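You operate a simulated robot arm through the tools that you are given. There is no shell and no other tool.

The job below is to be done with a simulated robot arm. You get a single attempt, and the scene is never put back.

## Task
Take the small steel dish and leave it on the clear plate. Fetch the grey cork and set it on top of the orange spool. Put the longest amber ribbed bead on top of the blue paperweight. Open the wax tin lid. Any order will do. Set down upright: longest amber ribbed bead.

It is judged by the outcome, as a careful person would: the job done as asked, and still so three seconds after it is handed in. It fails if anything else is knocked over, pushed out of place, dropped, spilled or broken. A push-on lid holds only when it is set on centred and level and pressed home; a screw cap is set on level and turned clockwise until tight.

## Robot
A 7-joint arm with a two-finger parallel gripper, fixed in place. Base frame: the origin is at the foot of the arm, x ahead of it, y to its left, z up; the work surface is at about z = 850. Units: mm, degrees, N and s.
Its first joint turns from -166.0 to 166.0 degrees. Payload 4.4 kg.
The tool frame sits at the grasp point between the pads (the TCP): z along the fingers, y along the line on which they close. The tips reach 23 mm beyond it. The gripper opens to 94 mm. The fingers are 38 mm wide and 10 mm thick; the gripper's body (54 by 96 mm) begins 39 mm behind the TCP.
Orientation is that of the tool frame in the base frame, as [roll, pitch, yaw] about the fixed x, y, z axes, in that order (R = Rz(yaw) Ry(pitch) Rx(roll)). With the fingers straight down and closing along the base's y, the tool's x points along the base's -x, its y along +y and its z along -z.

## Interface
- The arm moves only by the tool nudge_tool. Its argument "series" is a list of rows, each an object (a shift or turn left out is 0, a gripper value left out holds the last) with "xyz": the shift along the tool's x, y, z in cm, a list of three; "turn": the turn, a rotation vector about the tool's x, y, z in rad, a list of three; "hand": the finger opening in cm, from 0 to 9.4. In form: [{"xyz": [x, y, z], "turn": [wx, wy, wz], "hand": hand}, ...]. A call has 1 to 20 rows; each row is the pose to reach, as a shift and turn from the pose commanded when the call began, along the tool's axes at that moment. Rows are played at 5 a second. More than 50 mm and 8.6 degrees between two rows, or a gripper value outside its range, and nothing of the call is played. A pose out of reach is approached as far as the arm can. The call stops where the force on the tool passes 40 N (or 10 N more than at its start, if that is more) or the arm is blocked; 0.2 s more then pass. The fingers move at their own pace (about 72 mm/s each) and stop on an object; they squeeze with about 29 N. The grip force told is the motor's: it shows also when the fingers shut on nothing. Time passes only in rows, and 0.2 s behind the last, so rows that repeat a pose let the fingers close. It gives the time, the measured TCP pose, the force on the tool (base axes), the opening and the grip force at its end, in the units of the frame above (readings bear some noise), with the torque about the TCP (base axes, N m) and any sound that the robot's microphone picked up, and new pictures: "show" is both (left out), scene, wrist or none.
- Cameras (640 x 400 px; columns grow to the right, rows downward): "scene" is fixed at [398.8, 650.3, 1423.4]; the picture's right is [-0.84, -0.54, 0.00], its down [-0.36, 0.57, -0.74] and it looks along [0.40, -0.62, -0.68] (base axes); focal length 341 px, centre (320, 200). "wrist" rides on the gripper at [86, 16, -75] in the tool frame; the picture's right is [-0.18, 0.98, 0.00], its down [-0.58, -0.11, -0.81] and it looks along [-0.79, -0.15, 0.59] (tool axes); focal length 243 px, centre (320, 200).
- point_at(camera, pixels): for up to 12 pixels [column, row] of the newest picture of that camera ("zoom" is the newest enlarged one), the place [x, y, z] in the base frame of the surface seen there, good to about 2 mm. The clock stands still meanwhile.
- inspect(camera, box): a new picture of the part [left, top, right, bottom] of that camera's present view, enlarged. The clock stands still meanwhile.
- finish_job(): hands the job in; it is judged then, once.

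Unless the task says otherwise, let go and move clear before handing in.

The tools are called after ">>>" as a command line: name --argument value ..., lists and objects as JSON in quotes. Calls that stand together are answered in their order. nudge_tool: Moves the arm, as the interface text tells. Its arguments: {"type":"object","properties":{"series":{"type":"array","items":{"type":"object","properties":{"xyz":{"type":"array","items":{"type":"number"}},"turn":{"type":"array","items":{"type":"number"}},"hand":{"type":"number"}}}},"show":{"type":"string","enum":["both","scene","wrist","none"]}},"required":["series"]} The other tools are called the same way: point_at (camera, pixels) gives the place of the surface under pixels of a picture; inspect (camera, box) takes an enlarged picture of a part of a camera's view; finish_job () hands the job in.

At the start:

```text
t: 0.0
ee_pos: [661.4, 303.0, 1164.2]
tcp_rot: [-180.0, 0.0, -180.0]
force: [-1.0, 0.3, 0.6]
torque: [0.0, 0.01, 0.03]
grip_width: 94.0
grasp_force: 0.0
```

scene: 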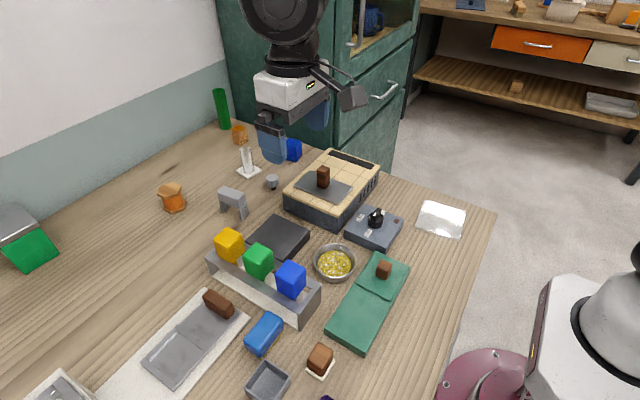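
wrist: 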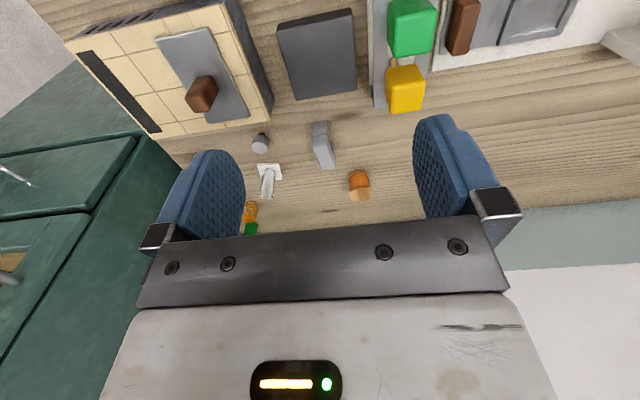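

The scene picture shows many objects: a dish with yellow content at (335,262), a grey dish at (268,380), a grey cork at (272,181) and orange items at (172,197) and (239,134). I'll enlarge parts of the view to identify them before moving.

>>> inspect --camera "scene" --box '[140, 80, 320, 220]'

>>> inspect --camera "scene" --box '[260, 140, 500, 290]'

>>> inspect --camera "scene" --box '[200, 260, 424, 400]'

>>> inspect --camera "scene" --box '[0, 180, 260, 400]'

```text
2.86 times, centred on (230, 150) of scene
```

zoom: 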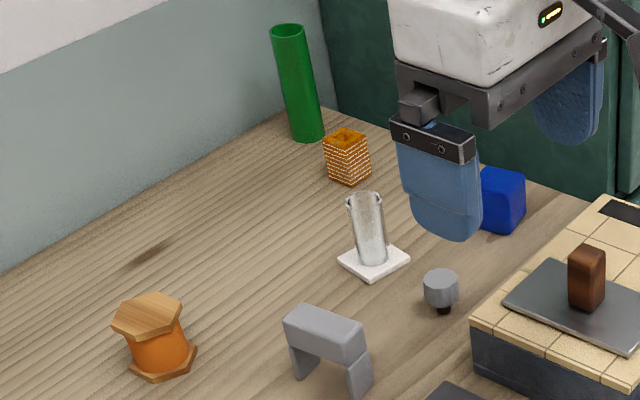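

```text
2.67 times, centred on (380, 215) of scene
```

zoom: 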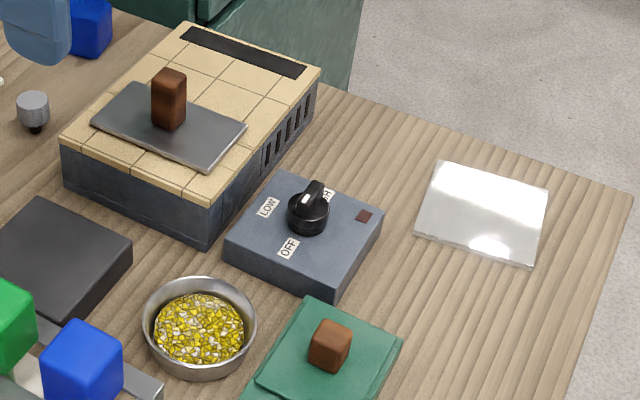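

```text
2.86 times, centred on (312, 330) of scene
```

zoom: 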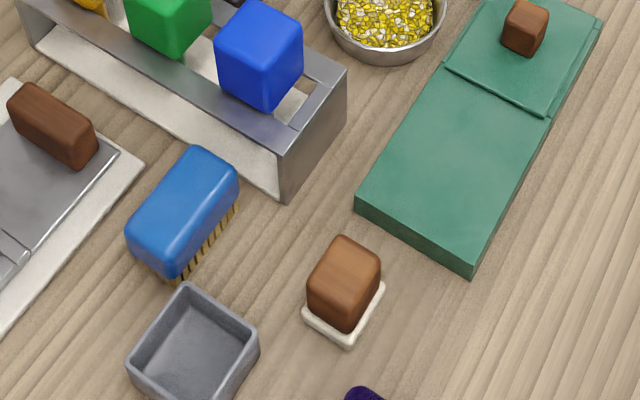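

```text
1.82 times, centred on (130, 290) of scene
```

zoom: 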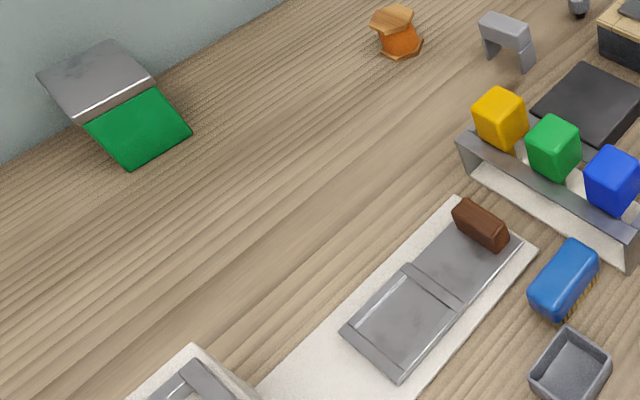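

The enlargements show the grey cork (272,181), orange spool (172,197), clear plate (441,219), steel dish (335,262) and an amber ribbed thing (239,134). I'll measure them, and then look around for other beads and the wax tin.

>>> point_at --camera "scene" --pixels '[[272, 178], [172, 188], [239, 128], [292, 150], [441, 219], [335, 262], [268, 378], [322, 358], [248, 160], [384, 268], [368, 300], [221, 100]]'

>>> point_at --camera "scene" --pixels '[[30, 250], [15, 222], [218, 302], [180, 355], [264, 334], [290, 278], [258, 260], [229, 243], [326, 398], [60, 390], [376, 218], [323, 175]]'

>>> inspect --camera "scene" --box '[210, 80, 310, 200]'

>>> inspect --camera "wrist" --box '[200, 100, 440, 250]'

```text
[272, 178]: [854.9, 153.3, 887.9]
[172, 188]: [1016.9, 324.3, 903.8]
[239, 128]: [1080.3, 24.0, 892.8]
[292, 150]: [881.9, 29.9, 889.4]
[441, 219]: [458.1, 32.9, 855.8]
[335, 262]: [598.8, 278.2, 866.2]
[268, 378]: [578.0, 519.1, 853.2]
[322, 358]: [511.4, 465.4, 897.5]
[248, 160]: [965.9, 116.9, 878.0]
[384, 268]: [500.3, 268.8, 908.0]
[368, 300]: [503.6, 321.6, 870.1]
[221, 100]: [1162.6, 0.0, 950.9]
```

```text
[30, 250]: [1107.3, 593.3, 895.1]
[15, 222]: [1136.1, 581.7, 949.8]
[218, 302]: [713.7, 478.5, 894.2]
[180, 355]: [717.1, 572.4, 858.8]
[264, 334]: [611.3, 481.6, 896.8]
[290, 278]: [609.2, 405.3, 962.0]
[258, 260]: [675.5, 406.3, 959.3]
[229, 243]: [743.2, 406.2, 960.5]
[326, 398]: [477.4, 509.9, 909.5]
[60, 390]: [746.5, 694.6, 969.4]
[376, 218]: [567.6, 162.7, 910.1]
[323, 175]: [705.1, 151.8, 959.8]
```

```text
3.33 times, centred on (260, 140) of scene
```

zoom: 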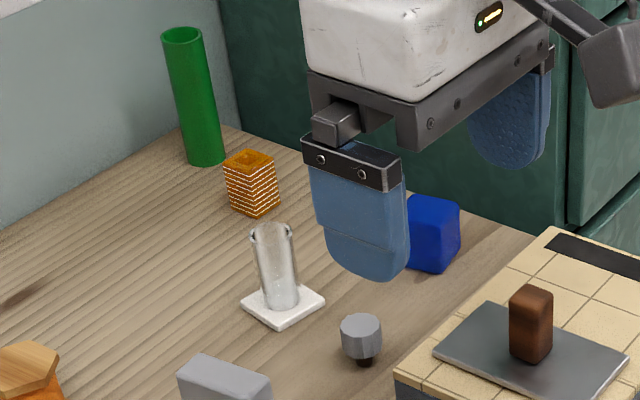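

```text
2.67 times, centred on (320, 175) of wrist
```

zoom: 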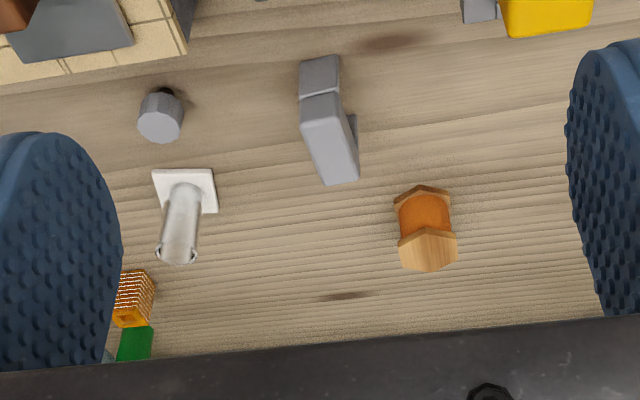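

The amber block at (239,128) measures about 1080 mm out and the spool about 1067 mm out, which is a long reach. I'll turn the tool to look over the left part of the bench.

>>> nudge_tool --series '[{"turn": [0, 0, -0.14]}, {"turn": [0, 0, -0.28]}, {"turn": [0, 0, -0.42]}, {"turn": [0, 0, -0.56]}, {"turn": [0, 0, -0.7]}, {"turn": [0, 0, -0.84]}, {"turn": [0, 0, -0.98]}, {"turn": [0, 0, -1.12]}, {"turn": [0, 0, -1.26]}, {"turn": [0, 0, -1.4]}, {"turn": [0, 0, -1.54]}, {"turn": [0, 0, -1.57]}]'

```text
t: 2.6
ee_pos: [660.8, 303.8, 1164.0]
tcp_rot: [-179.9, 0.0, -90.1]
force: [-0.8, 0.0, 0.3]
torque: [-0.03, -0.02, 0.0]
grip_width: 93.8
grasp_force: 0.0
```

scene: 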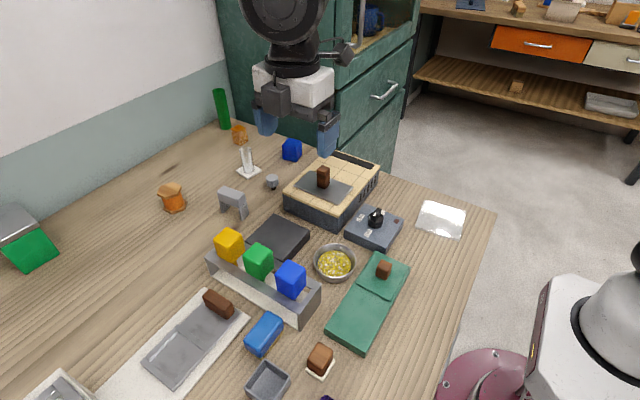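
wrist: 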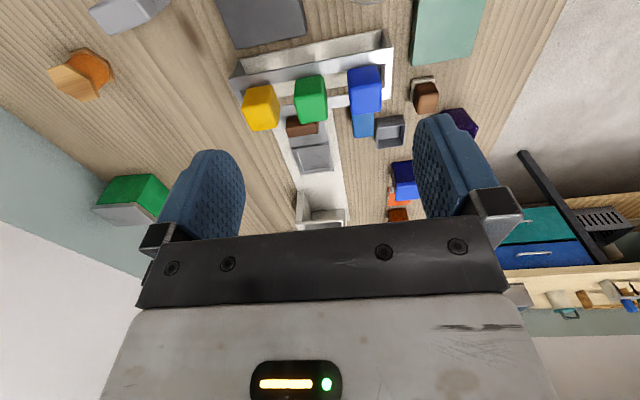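

The wrist view shows more objects farther left (purple at (460,120), blue/orange at (402,190)). I'll shift toward them and look again.

>>> nudge_tool --series '[{"xyz": [-3, 3, 0]}, {"xyz": [-6, 6, 0]}, {"xyz": [-9, 9, 0]}, {"xyz": [-12, 12, 0]}, {"xyz": [-15, 14, 0]}, {"xyz": [-18, 16, 0]}, {"xyz": [-21, 18, 0]}, {"xyz": [-24, 20, 0]}]'

```text
t: 4.4
ee_pos: [461.2, 542.6, 1162.4]
tcp_rot: [180.0, 0.0, -90.2]
force: [0.3, 0.4, 0.0]
torque: [-0.03, -0.02, -0.01]
grip_width: 94.1
grasp_force: 0.0
```

scene: 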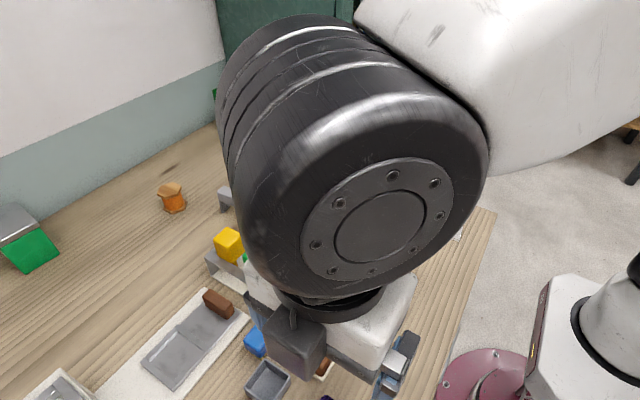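
wrist: 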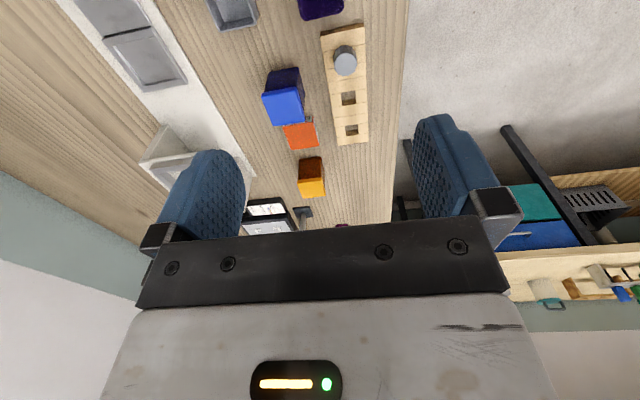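

More objects appear: a wooden rack holding a grey round plug (345,60), a blue/purple block (283,97), an orange block (300,135), an amber block (311,180) and another device near (268,212). I'll enlarge this and measure.

>>> inspect --camera "wrist" --box '[200, 0, 420, 140]'

>>> inspect --camera "wrist" --box '[220, 100, 420, 235]'

>>> point_at --camera "wrist" --pixels '[[345, 60], [290, 105], [283, 80], [300, 135], [311, 168], [311, 188], [268, 208], [349, 98], [350, 128], [341, 225], [320, 8], [302, 214]]'

```text
2.86 times, centred on (310, 70) of wrist
```

zoom: 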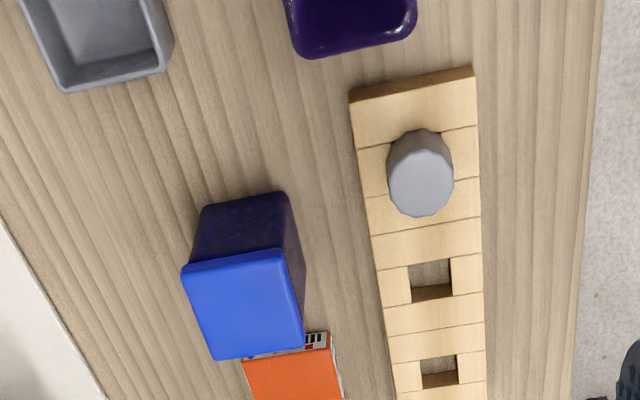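

```text
2.96 times, centred on (320, 168) of wrist
```

zoom: 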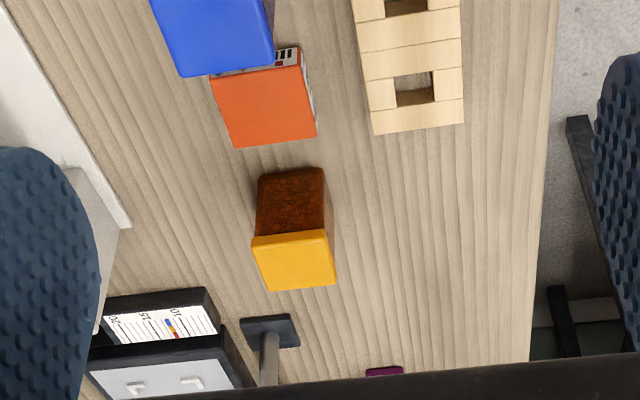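

```text
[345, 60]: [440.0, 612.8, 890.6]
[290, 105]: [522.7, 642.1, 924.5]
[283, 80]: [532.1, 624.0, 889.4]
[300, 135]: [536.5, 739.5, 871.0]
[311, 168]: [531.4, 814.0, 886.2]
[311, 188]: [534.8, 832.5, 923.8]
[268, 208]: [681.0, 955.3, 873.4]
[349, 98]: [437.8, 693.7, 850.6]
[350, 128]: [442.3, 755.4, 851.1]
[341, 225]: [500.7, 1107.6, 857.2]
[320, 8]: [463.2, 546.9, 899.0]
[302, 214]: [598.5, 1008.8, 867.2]
```

A caliper or scale-like device, a tool and a purple piece lie still farther left. I'll shift further along and look again.

>>> nudge_tool --series '[{"xyz": [-3, 1, 0]}, {"xyz": [-6, 2, 0]}, {"xyz": [-9, 3, 0]}, {"xyz": [-12, 4, 0]}, {"xyz": [-15, 5, 0]}, {"xyz": [-18, 6, 0]}, {"xyz": [-21, 7, 0]}]'

```text
t: 6.0
ee_pos: [391.7, 754.6, 1162.6]
tcp_rot: [179.9, -0.1, -90.0]
force: [0.8, -0.1, -0.3]
torque: [0.0, 0.0, -0.01]
grip_width: 94.1
grasp_force: 0.0
```

scene: 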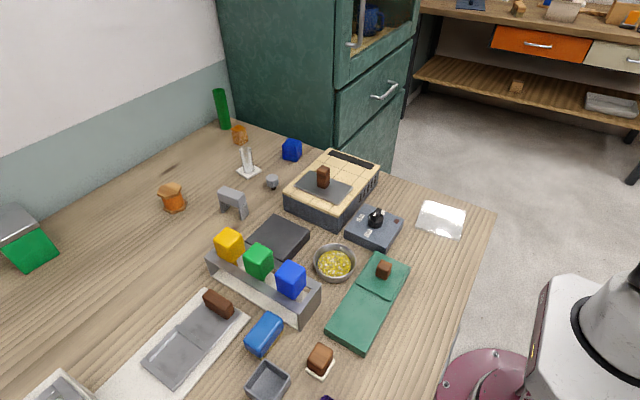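
wrist: 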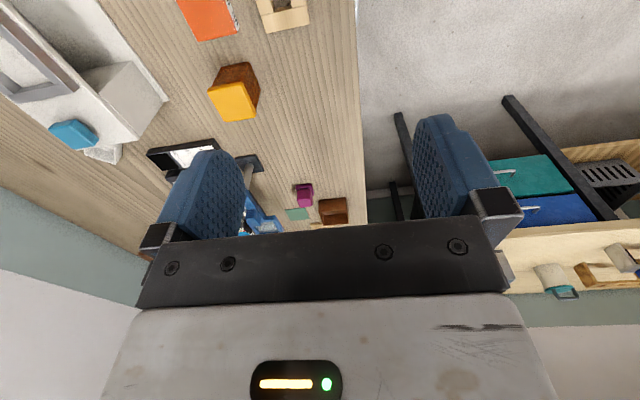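

Farther items are visible: a magenta item (305,195), teal piece (297,213), brown block (332,211) and a light-blue item (262,220). I'll enlarge these and get positions.

>>> inspect --camera "wrist" --box '[220, 140, 380, 240]'

>>> inspect --camera "wrist" --box '[0, 0, 240, 180]'

>>> point_at --camera "wrist" --pixels '[[305, 195], [297, 213], [332, 211], [262, 220], [185, 155], [252, 168], [125, 95], [75, 133], [233, 100], [35, 60]]'

```text
4.00 times, centred on (300, 190) of wrist
```

zoom: 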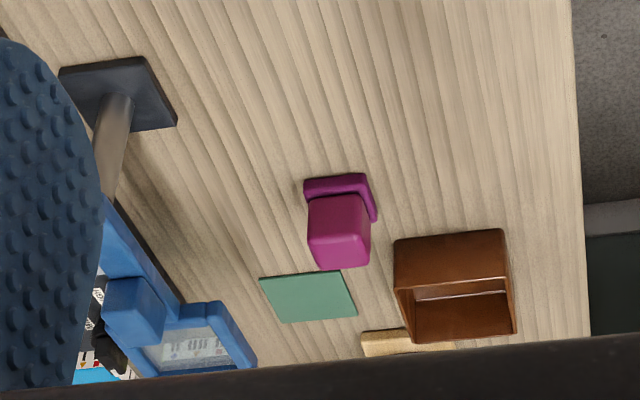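

```text
2.22 times, centred on (120, 90) of wrist
```

zoom: 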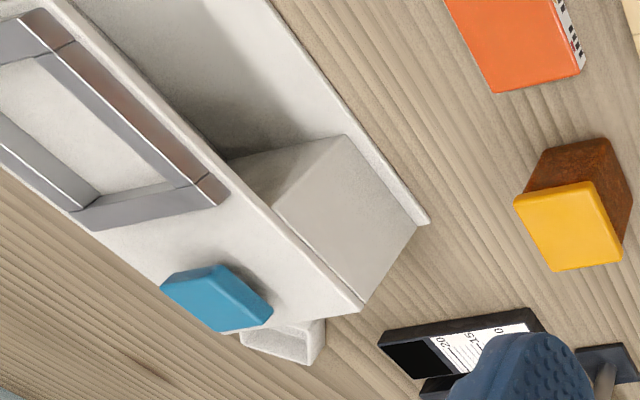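

```text
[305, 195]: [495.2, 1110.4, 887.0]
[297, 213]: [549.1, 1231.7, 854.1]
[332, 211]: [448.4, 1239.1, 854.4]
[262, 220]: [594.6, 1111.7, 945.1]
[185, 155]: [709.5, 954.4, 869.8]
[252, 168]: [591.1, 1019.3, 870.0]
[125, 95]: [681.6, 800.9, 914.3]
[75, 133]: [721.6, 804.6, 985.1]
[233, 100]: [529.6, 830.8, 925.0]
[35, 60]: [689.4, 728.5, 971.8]
```

None of the far items look like beads or a tin within reach. I'll come back toward the bench's near edge and look forward over the reachable region from low x.

>>> nudge_tool --series '[{"xyz": [2.5, 0.8, 0], "turn": [0, 0, 0.14]}, {"xyz": [5, 1.6, 0], "turn": [0, 0, 0.28]}, {"xyz": [7.5, 2.4, 0], "turn": [0, 0, 0.42]}, {"xyz": [10, 3.2, 0], "turn": [0, 0, 0.56]}, {"xyz": [12.5, 4, 0], "turn": [0, 0, 0.7]}, {"xyz": [15, 4.8, 0], "turn": [0, 0, 0.84]}, {"xyz": [17.5, 5.6, 0], "turn": [0, 0, 0.98]}, {"xyz": [20, 6.4, 0], "turn": [0, 0, 1.12]}, {"xyz": [22.5, 7.2, 0], "turn": [0, 0, 1.26]}, {"xyz": [25, 8, 0], "turn": [0, 0, 1.4]}, {"xyz": [27.4, 9.1, 0], "turn": [0, 0, 1.54]}]'

```text
t: 8.4
ee_pos: [300.7, 478.9, 1164.2]
tcp_rot: [-179.9, 0.0, -178.5]
force: [-0.1, 0.2, -0.5]
torque: [-0.01, -0.02, -0.01]
grip_width: 94.0
grasp_force: 0.1
```

scene: 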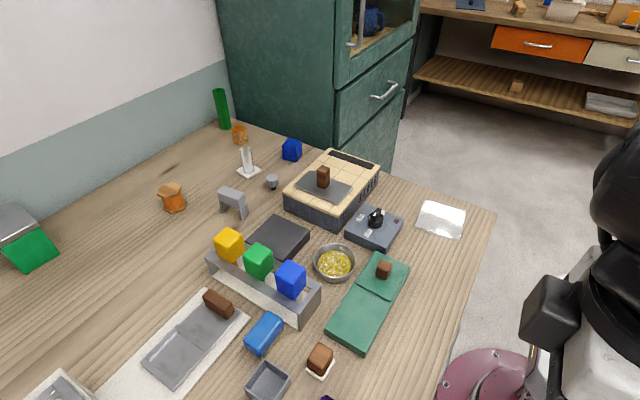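
wrist: 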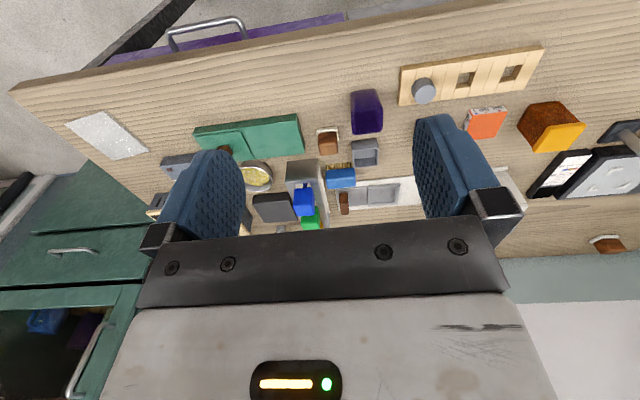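

Now a purple drawer with a handle (208,27) shows under the bench, plus a far brown item on white (608,243). I'll enlarge several regions.

>>> inspect --camera "wrist" --box '[300, 30, 460, 130]'

>>> inspect --camera "wrist" --box '[480, 80, 640, 260]'

>>> inspect --camera "wrist" --box '[0, 0, 240, 240]'

>>> inspect --camera "wrist" --box '[200, 100, 420, 240]'

```text
4.00 times, centred on (380, 80) of wrist
```

zoom: 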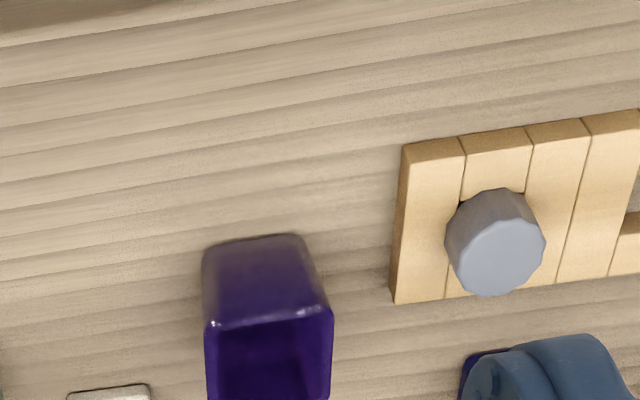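

```text
2.22 times, centred on (560, 170) of wrist
```

zoom: 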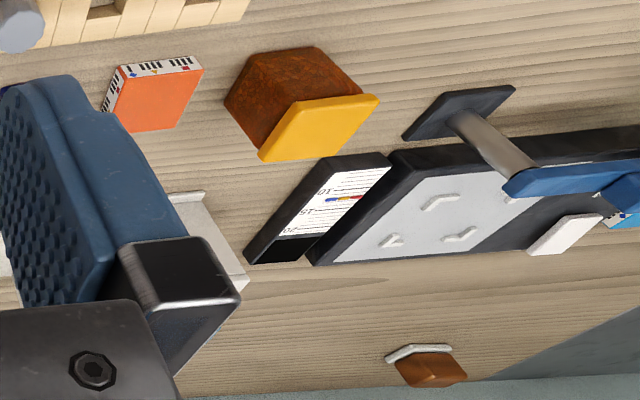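

```text
1.67 times, centred on (120, 120) of wrist
```

zoom: 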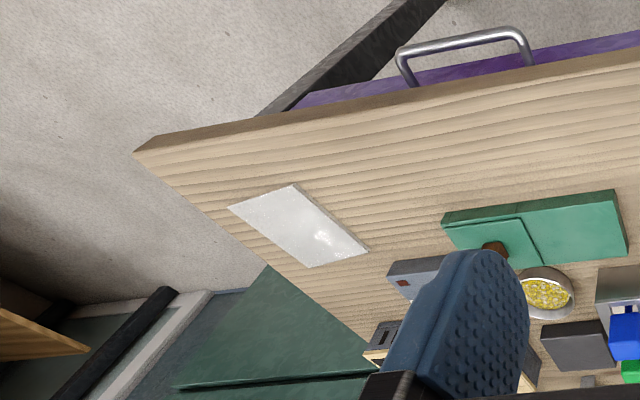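

```text
2.86 times, centred on (310, 170) of wrist
```

zoom: 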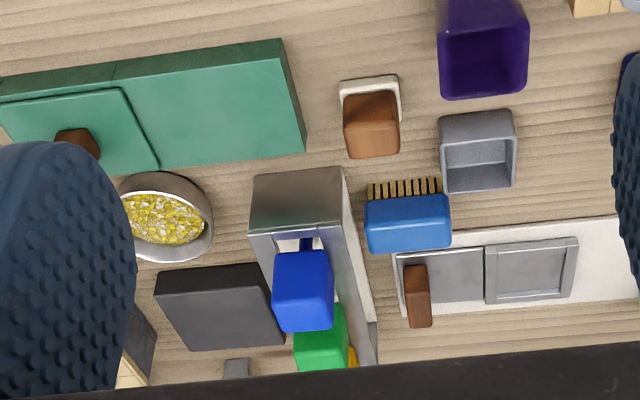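

The purple box (367,110) may be open with contents, and the lidded blocks at (550,125) look like tins. I'll tilt the tool so the camera looks straight down and check from above.

>>> nudge_tool --series '[{"xyz": [-4, 0, 0], "turn": [0, 0.12, 0]}, {"xyz": [-8, 0, 0], "turn": [0, 0.24, 0]}, {"xyz": [-12, 0, 0], "turn": [0, 0.36, 0]}, {"xyz": [-16, 0, 0], "turn": [0, 0.48, 0]}, {"xyz": [-20, 0, 0], "turn": [0, 0.6, 0]}, {"xyz": [-24, 0, 0], "turn": [0, 0.72, 0]}, {"xyz": [-28, 0, 0], "turn": [0, 0.84, 0]}]'

```text
t: 10.0
ee_pos: [580.6, 487.4, 1165.2]
tcp_rot: [-180.0, -48.2, -178.3]
force: [0.4, 0.0, 0.3]
torque: [0.04, -0.01, -0.01]
grip_width: 94.0
grasp_force: 0.0
```

scene: 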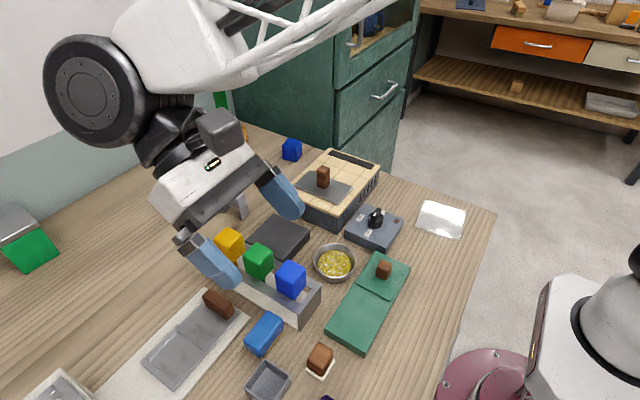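
wrist: 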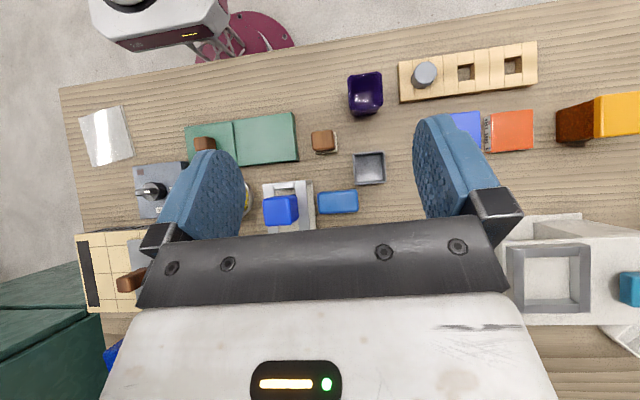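

The camera now looks straight down; purple cup at (365,93), rack (468,70), blue/orange/amber blocks at (465,130), (510,130), (597,118). I'll enlarge these.

>>> inspect --camera "wrist" --box '[340, 30, 640, 160]'

>>> inspect --camera "wrist" --box '[290, 60, 400, 220]'

>>> inspect --camera "wrist" --box '[60, 80, 320, 240]'

>>> inspect --camera "wrist" --box '[490, 200, 640, 360]'

```text
2.13 times, centred on (490, 95) of wrist
```

zoom: 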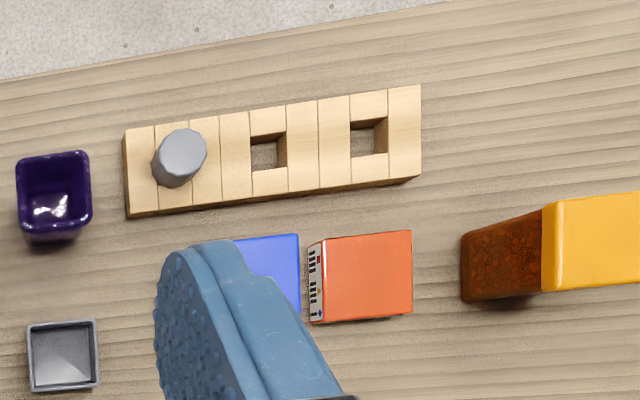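

```text
2.50 times, centred on (345, 140) of wrist
```

zoom: 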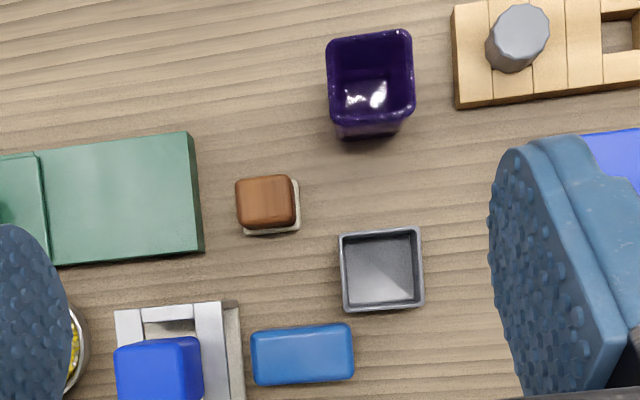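

```text
2.46 times, centred on (190, 160) of wrist
```

zoom: 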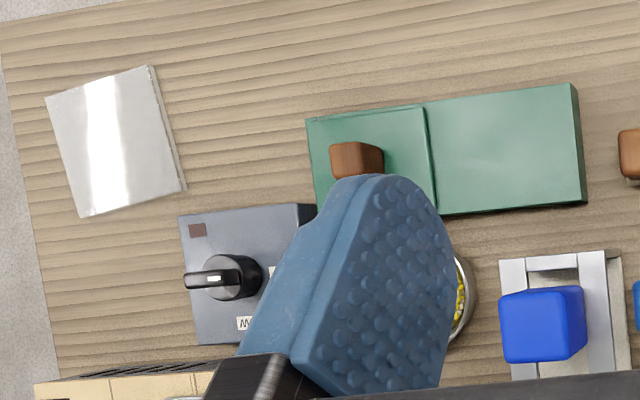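

```text
2.50 times, centred on (565, 280) of wrist
```

zoom: 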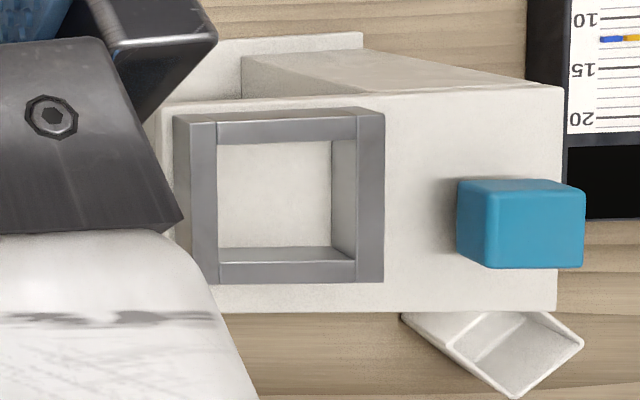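

From above, the purple cup and grey square dish are empty, and no beads are in this region. I'll level the tool and look over the far right corner around the amber ribbed block.

>>> nudge_tool --series '[{"xyz": [-1.45, -3.0, -1.6], "turn": [0, -0.105, 0]}, {"xyz": [-2.9, -6.0, -3.2], "turn": [0, -0.21, 0]}, {"xyz": [-4.35, -9.0, -4.8], "turn": [0, -0.315, 0]}, {"xyz": [-5.8, -12.0, -6.4], "turn": [0, -0.42, 0]}, {"xyz": [-7.25, -15.0, -8.0], "turn": [0, -0.525, 0]}, {"xyz": [-8.7, -18.0, -9.6], "turn": [0, -0.63, 0]}, {"xyz": [-10.15, -21.0, -11.2], "turn": [0, -0.735, 0]}, {"xyz": [-11.6, -24.2, -12.9], "turn": [0, -0.84, 0]}]'

```text
t: 11.8
ee_pos: [761.3, 251.9, 1163.3]
tcp_rot: [-179.9, 0.1, -178.2]
force: [-0.3, 0.0, 0.5]
torque: [0.02, 0.05, -0.02]
grip_width: 94.1
grasp_force: 0.0
```

scene: 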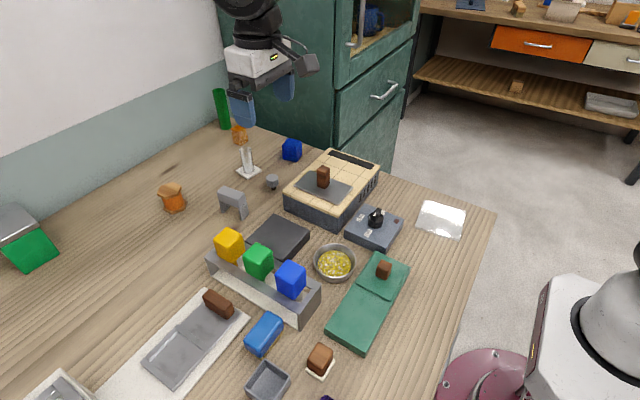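
wrist: 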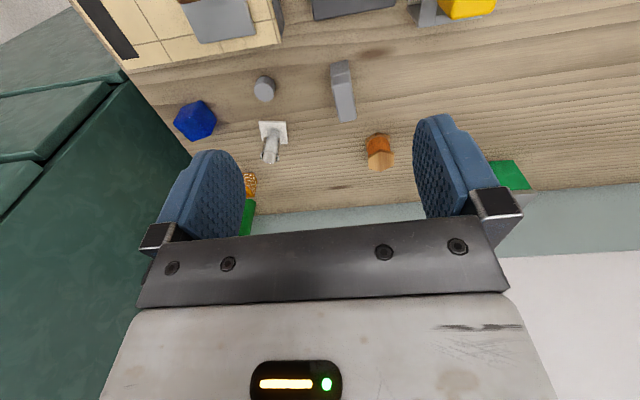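

The blue item at (195,120) looks like a hexagonal block, likely the paperweight. I'll enlarge it and the corner.

>>> inspect --camera "wrist" --box '[150, 60, 310, 200]'

>>> inspect --camera "wrist" --box '[320, 50, 420, 190]'

>>> inspect --camera "scene" --box '[205, 80, 305, 170]'

>>> inspect --camera "wrist" --box '[230, 160, 270, 240]'

```text
2.86 times, centred on (230, 130) of wrist
```

zoom: 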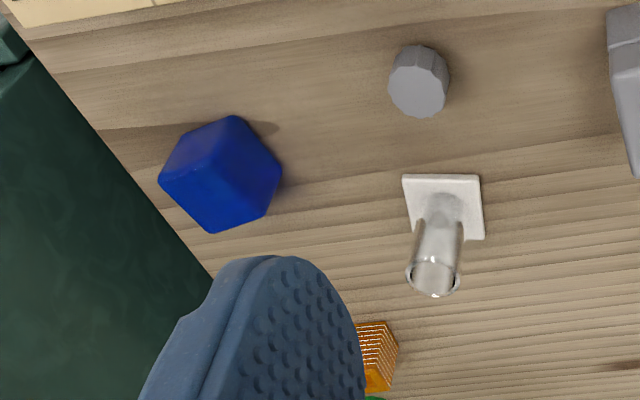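

```text
2.86 times, centred on (370, 120) of wrist
```

zoom: 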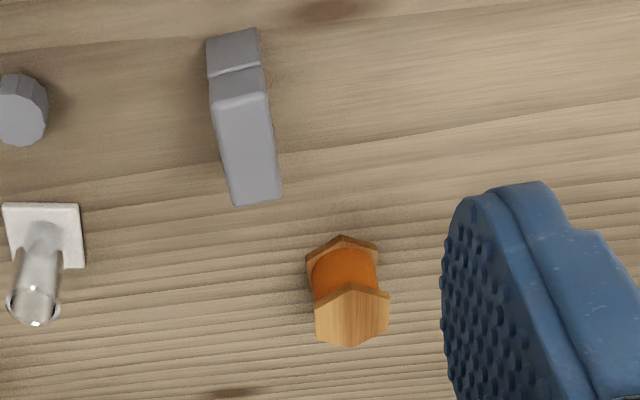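

```text
4.44 times, centred on (255, 125) of scene
```

zoom: 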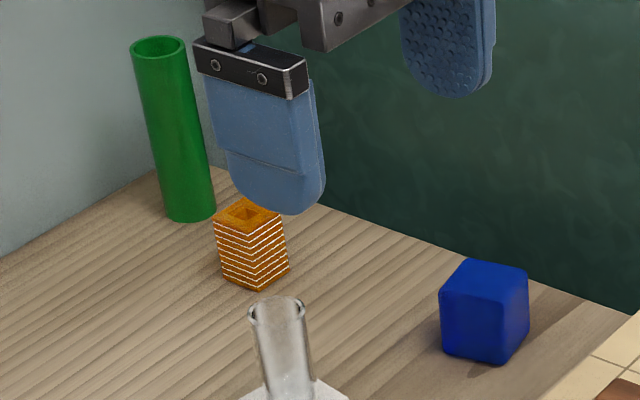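

```text
5.00 times, centred on (250, 200) of wrist
```

zoom: 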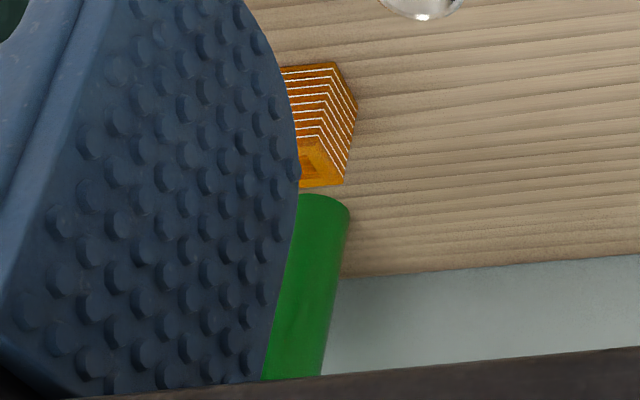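

One amber ribbed bead stands in the corner at about (1080,24); other beads must exist, so I'll pull back and look toward the robot's right side and behind.

>>> nudge_tool --series '[{"xyz": [4, -1, 0], "turn": [0, 0, 0.14]}, {"xyz": [8, -2, 0], "turn": [0, 0, 0.28]}, {"xyz": [12, -3, 0], "turn": [0, 0, 0.42]}, {"xyz": [16, -4, 0], "turn": [0, 0, 0.56]}, {"xyz": [20, -5, 0], "turn": [0, 0, 0.7]}, {"xyz": [24, -6, 0], "turn": [0, 0, 0.84]}, {"xyz": [28, -7, 0], "turn": [0, 0, 0.98]}, {"xyz": [32, -8, 0], "turn": [0, 0, 1.12]}, {"xyz": [36, -9, 0], "turn": [0, 0, 1.26]}, {"xyz": [38, -10, 0], "turn": [0, 0, 1.4]}, {"xyz": [40, -10, 0], "turn": [0, 0, 1.54]}]'

```text
t: 14.2
ee_pos: [364.7, 138.6, 1163.5]
tcp_rot: [-179.9, 0.1, 93.4]
force: [0.3, -0.1, 0.3]
torque: [0.02, -0.03, 0.05]
grip_width: 94.0
grasp_force: 0.1
```

scene: 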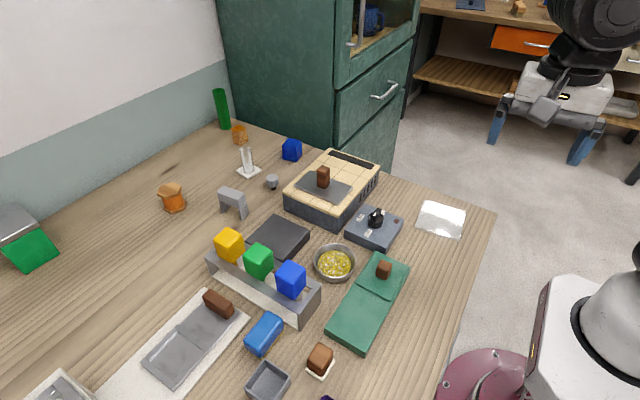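
wrist: 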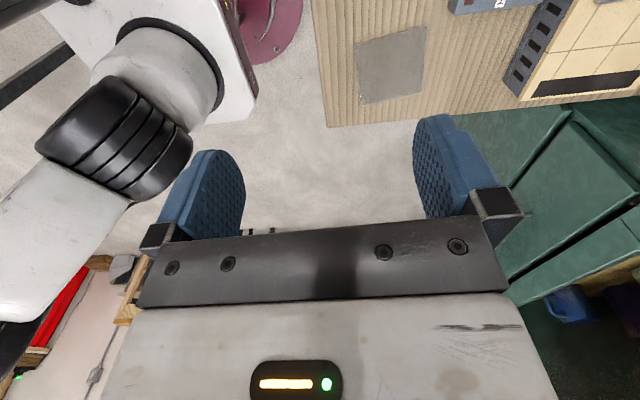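

Nothing but floor lies to the right; the clear plate sits near the bench edge. I'll swing back to examine the left half diagonally.

>>> nudge_tool --series '[{"xyz": [2.7, -0.2, 0], "turn": [0, 0, -0.135]}, {"xyz": [5.4, -0.4, 0], "turn": [0, 0, -0.27]}, {"xyz": [8.1, -0.6, 0], "turn": [0, 0, -0.405]}, {"xyz": [10.8, -0.8, 0], "turn": [0, 0, -0.54]}, {"xyz": [13.5, -1, 0], "turn": [0, 0, -0.675]}, {"xyz": [16.2, -1.2, 0], "turn": [0, 0, -0.81]}, {"xyz": [18.9, -1.4, 0], "turn": [0, 0, -0.945]}, {"xyz": [21.6, -1.6, 0], "turn": [0, 0, -1.08]}, {"xyz": [24.3, -1.8, 0], "turn": [0, 0, -1.215]}, {"xyz": [27, -2, 0], "turn": [0, 0, -1.35]}, {"xyz": [29.7, -2.2, 0], "turn": [0, 0, -1.485]}, {"xyz": [32.4, -2.4, 0], "turn": [0, 0, -1.62]}, {"xyz": [35.1, -2.6, 0], "turn": [0, 0, -1.755]}, {"xyz": [37.8, -2.8, 0], "turn": [0, 0, -1.89]}, {"xyz": [40.5, -3, 0], "turn": [0, 0, -2.025]}, {"xyz": [43.2, -3.2, 0], "turn": [0, 0, -2.16]}, {"xyz": [46, -3.4, 0], "turn": [0, 0, -2.29]}]'

```text
t: 17.8
ee_pos: [302.7, 596.6, 1163.0]
tcp_rot: [-179.9, 0.0, -135.2]
force: [0.0, 0.4, 0.0]
torque: [0.01, 0.05, -0.01]
grip_width: 93.9
grasp_force: 0.0
```

scene: 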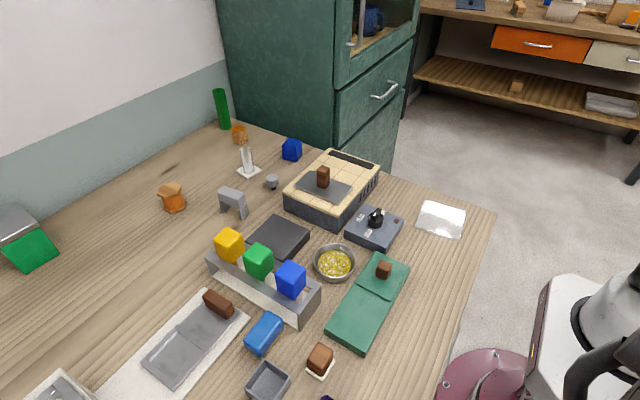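
wrist: 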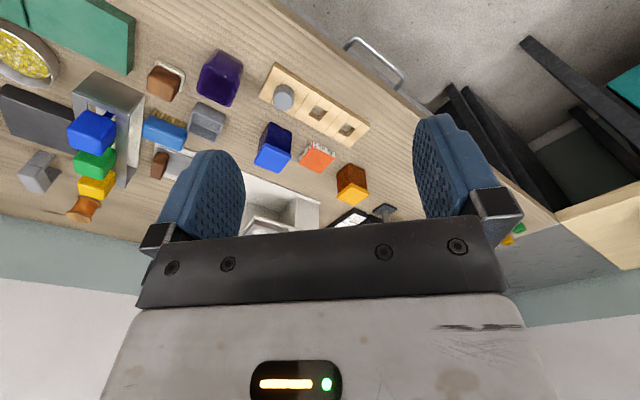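

The gripper hides the far side; I'll tilt the tool forward so the camera looks more toward the horizon across the left bench.

>>> nudge_tool --series '[{"turn": [0, -0.13, 0], "xyz": [0, 0, -2]}, {"turn": [0, -0.26, 0], "xyz": [0, 0, -4]}, {"turn": [0, -0.39, 0], "xyz": [0, 0, -6]}, {"turn": [0, -0.5, 0], "xyz": [0, 0, -8]}]' --show "wrist"

```text
t: 18.8
ee_pos: [304.2, 590.5, 1267.0]
tcp_rot: [179.0, 30.4, -136.2]
force: [-0.8, 0.4, 0.0]
torque: [-0.01, 0.0, 0.02]
grip_width: 94.1
grasp_force: 0.1
```

wrist: 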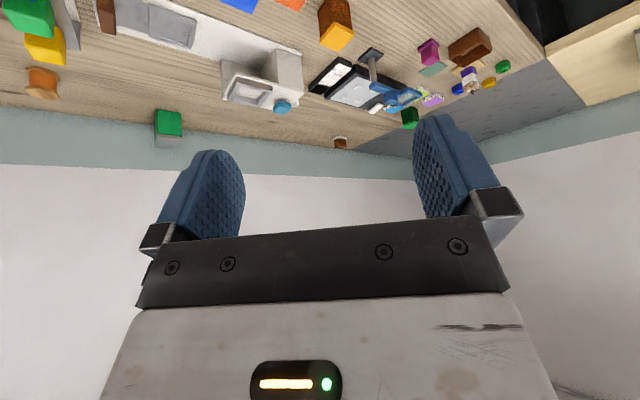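

Now the far left end is visible with small coloured items at (450-505, 65-95). I'll enlarge it.

>>> inspect --camera "wrist" --box '[300, 20, 540, 160]'

>>> inspect --camera "wrist" --box '[390, 30, 530, 120]'

>>> inspect --camera "wrist" --box '[0, 0, 200, 160]'

>>> point_at --camera "wrist" --pixels '[[503, 66], [488, 82], [470, 85], [457, 88], [466, 74], [433, 99], [410, 118], [340, 142], [375, 107], [433, 46], [470, 45]]'

```text
2.67 times, centred on (420, 90) of wrist
```

zoom: 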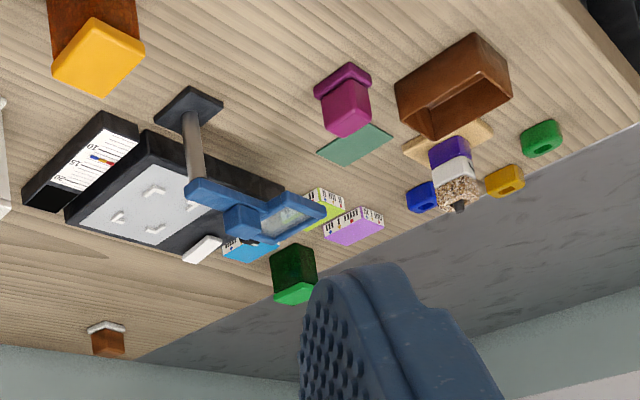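

```text
4.44 times, centred on (460, 75) of wrist
```

zoom: 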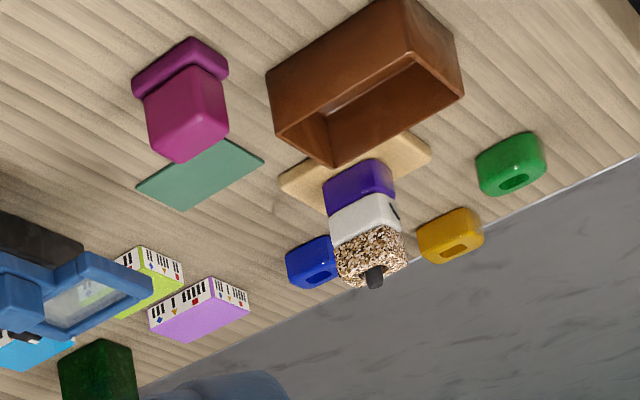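

```text
2.50 times, centred on (100, 80) of wrist
```

zoom: 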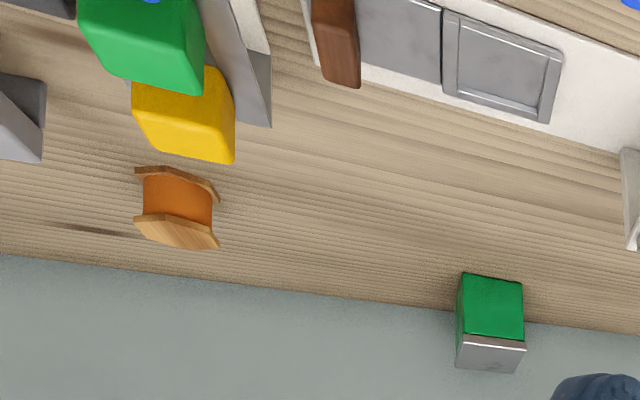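

```text
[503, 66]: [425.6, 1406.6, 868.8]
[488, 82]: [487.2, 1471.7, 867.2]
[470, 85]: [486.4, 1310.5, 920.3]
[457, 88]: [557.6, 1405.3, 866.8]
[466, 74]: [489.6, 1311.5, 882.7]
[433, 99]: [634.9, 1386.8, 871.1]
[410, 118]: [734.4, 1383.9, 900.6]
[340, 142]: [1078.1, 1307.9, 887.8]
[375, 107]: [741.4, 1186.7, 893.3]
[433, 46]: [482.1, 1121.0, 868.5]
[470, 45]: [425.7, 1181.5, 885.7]
```

The far items lie beyond reach, and only one amber ribbed bead has shown so far. I'll level out and then close in on the green box and nearby items.

>>> nudge_tool --series '[{"turn": [0, 0.13, 0], "xyz": [1.2, 0, 2.2]}, {"turn": [0, 0.26, 0], "xyz": [2.5, 0, 4.4]}, {"turn": [0, 0.39, 0], "xyz": [3.7, 0, 6.5]}, {"turn": [0, 0.53, 0], "xyz": [5, 0, 8.7]}]' --show "none"

```text
t: 19.8
ee_pos: [300.3, 595.7, 1142.6]
tcp_rot: [-180.0, -1.8, -135.3]
force: [-0.7, 0.4, 0.4]
torque: [0.02, -0.01, 0.0]
grip_width: 93.7
grasp_force: 0.0
```

Tool is level again at (300,596). Next I'll turn to face forward and move over the green box.

>>> nudge_tool --series '[{"xyz": [0.8, -4, 0.8], "turn": [0, 0, 0.1]}, {"xyz": [1.6, -8, 1.6], "turn": [0, 0, 0.2]}, {"xyz": [2.4, -12, 2.4], "turn": [0, 0, 0.3]}, {"xyz": [3.2, -16, 3.2], "turn": [0, 0, 0.4]}, {"xyz": [4, -20, 4], "turn": [0, 0, 0.5]}, {"xyz": [4.8, -24, 4.8], "turn": [0, 0, 0.6]}, {"xyz": [5.6, -28, 5.6], "turn": [0, 0, 0.7]}, {"xyz": [6.5, -32.2, 6], "turn": [0, 0, 0.78]}]' --show "none"

>>> nudge_tool --series '[{"turn": [0, 0.13, 0]}, {"turn": [0, 0.26, 0]}, {"turn": [0, 0.39, 0]}, {"turn": [0, 0.5, 0]}]' --show "wrist"

```text
t: 21.6
ee_pos: [479.9, 319.9, 1085.6]
tcp_rot: [-178.8, -1.2, 179.9]
force: [0.2, -0.7, -0.7]
torque: [0.01, 0.01, 0.01]
grip_width: 94.0
grasp_force: 0.1
```

```text
t: 22.6
ee_pos: [479.5, 319.2, 1084.7]
tcp_rot: [-178.6, -29.9, 179.2]
force: [-1.0, -0.2, 0.1]
torque: [-0.02, -0.02, 0.01]
grip_width: 94.1
grasp_force: 0.1
```

wrist: 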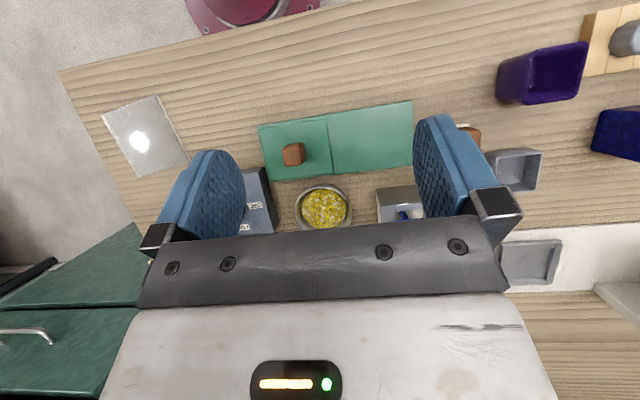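

The green box (335,140), bowl (323,208) and grey square dish (518,168) are in view. I'll enlarge them.

>>> inspect --camera "wrist" --box '[240, 90, 430, 235]'

>>> inspect --camera "wrist" --box '[440, 20, 640, 200]'

>>> inspect --camera "wrist" --box '[80, 70, 220, 200]'

>>> inspect --camera "scene" --box '[320, 240, 420, 360]'

```text
2.76 times, centred on (335, 162) of wrist
```

zoom: 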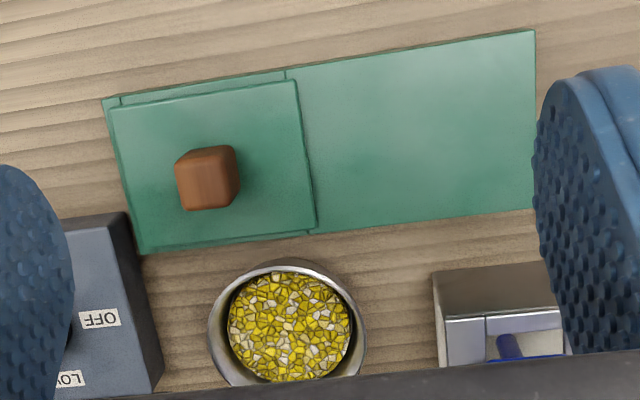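

```text
2.22 times, centred on (540, 110) of wrist
```

zoom: 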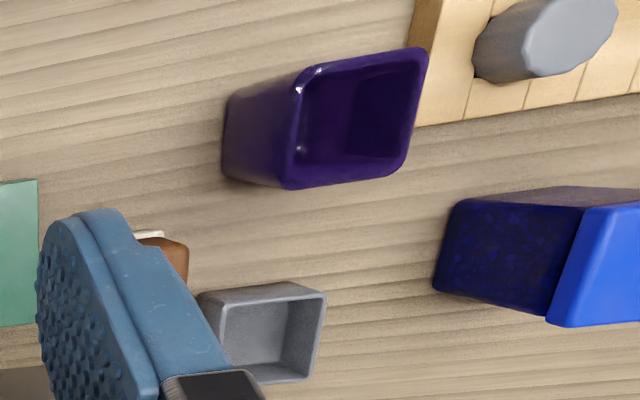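

```text
3.08 times, centred on (150, 135) of wrist
```

zoom: 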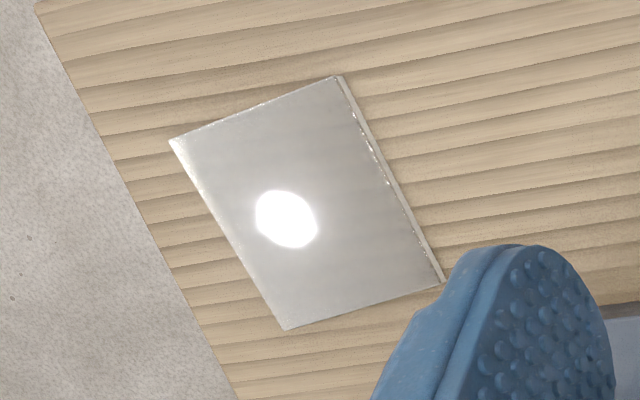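

```text
3.33 times, centred on (370, 300) of scene
```

zoom: 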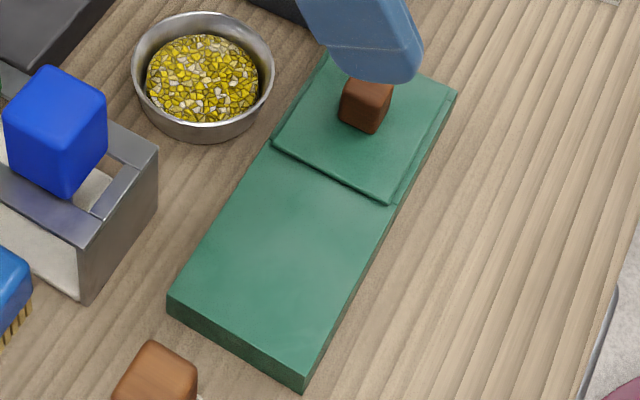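

The round bowl is clearly shiny steel with gravel in it, while the square dish is matt grey. The green box has a raised lid with a knob. I'll look at the white/grey slide box and the stove-like box similarly.

>>> nudge_tool --series '[{"xyz": [-2.5, 3, -1.4]}, {"xyz": [-5, 6, -2.8]}, {"xyz": [-7.5, 9, -4.2]}, {"xyz": [-10, 12, -5.6]}, {"xyz": [-12.5, 15, -7]}, {"xyz": [-14.7, 18, -8.5]}]' --show "wrist"

>>> inspect --camera "wrist" --box '[200, 60, 440, 235]'

>>> inspect --camera "scene" --box '[90, 270, 260, 400]'

>>> inspect --camera "scene" --box '[270, 130, 400, 240]'

```text
t: 24.0
ee_pos: [648.5, 498.9, 1082.0]
tcp_rot: [-178.6, -29.9, 179.3]
force: [-0.3, 0.1, -0.7]
torque: [0.01, -0.02, 0.02]
grip_width: 94.1
grasp_force: 0.1
```

wrist: 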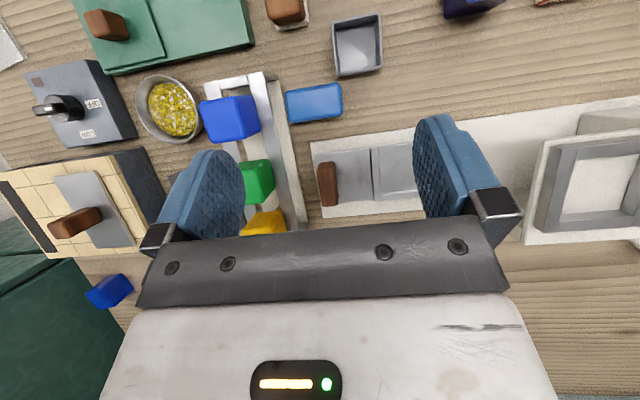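

```text
2.29 times, centred on (320, 148) of wrist
```

zoom: 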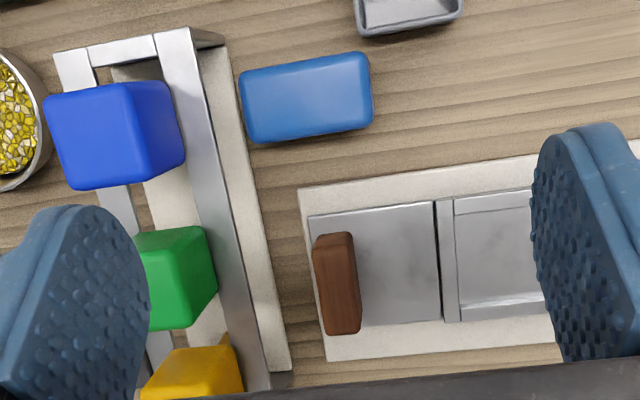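

```text
3.08 times, centred on (175, 335) of scene
```

zoom: 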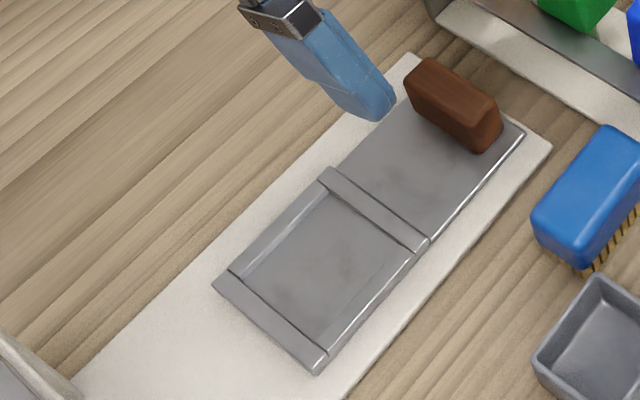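

```text
3.64 times, centred on (335, 185) of scene
```

zoom: 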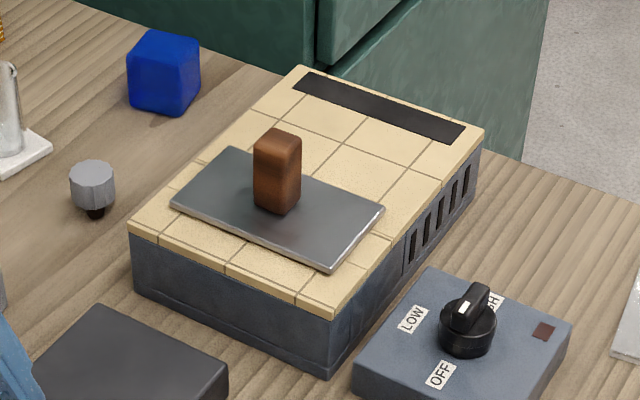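

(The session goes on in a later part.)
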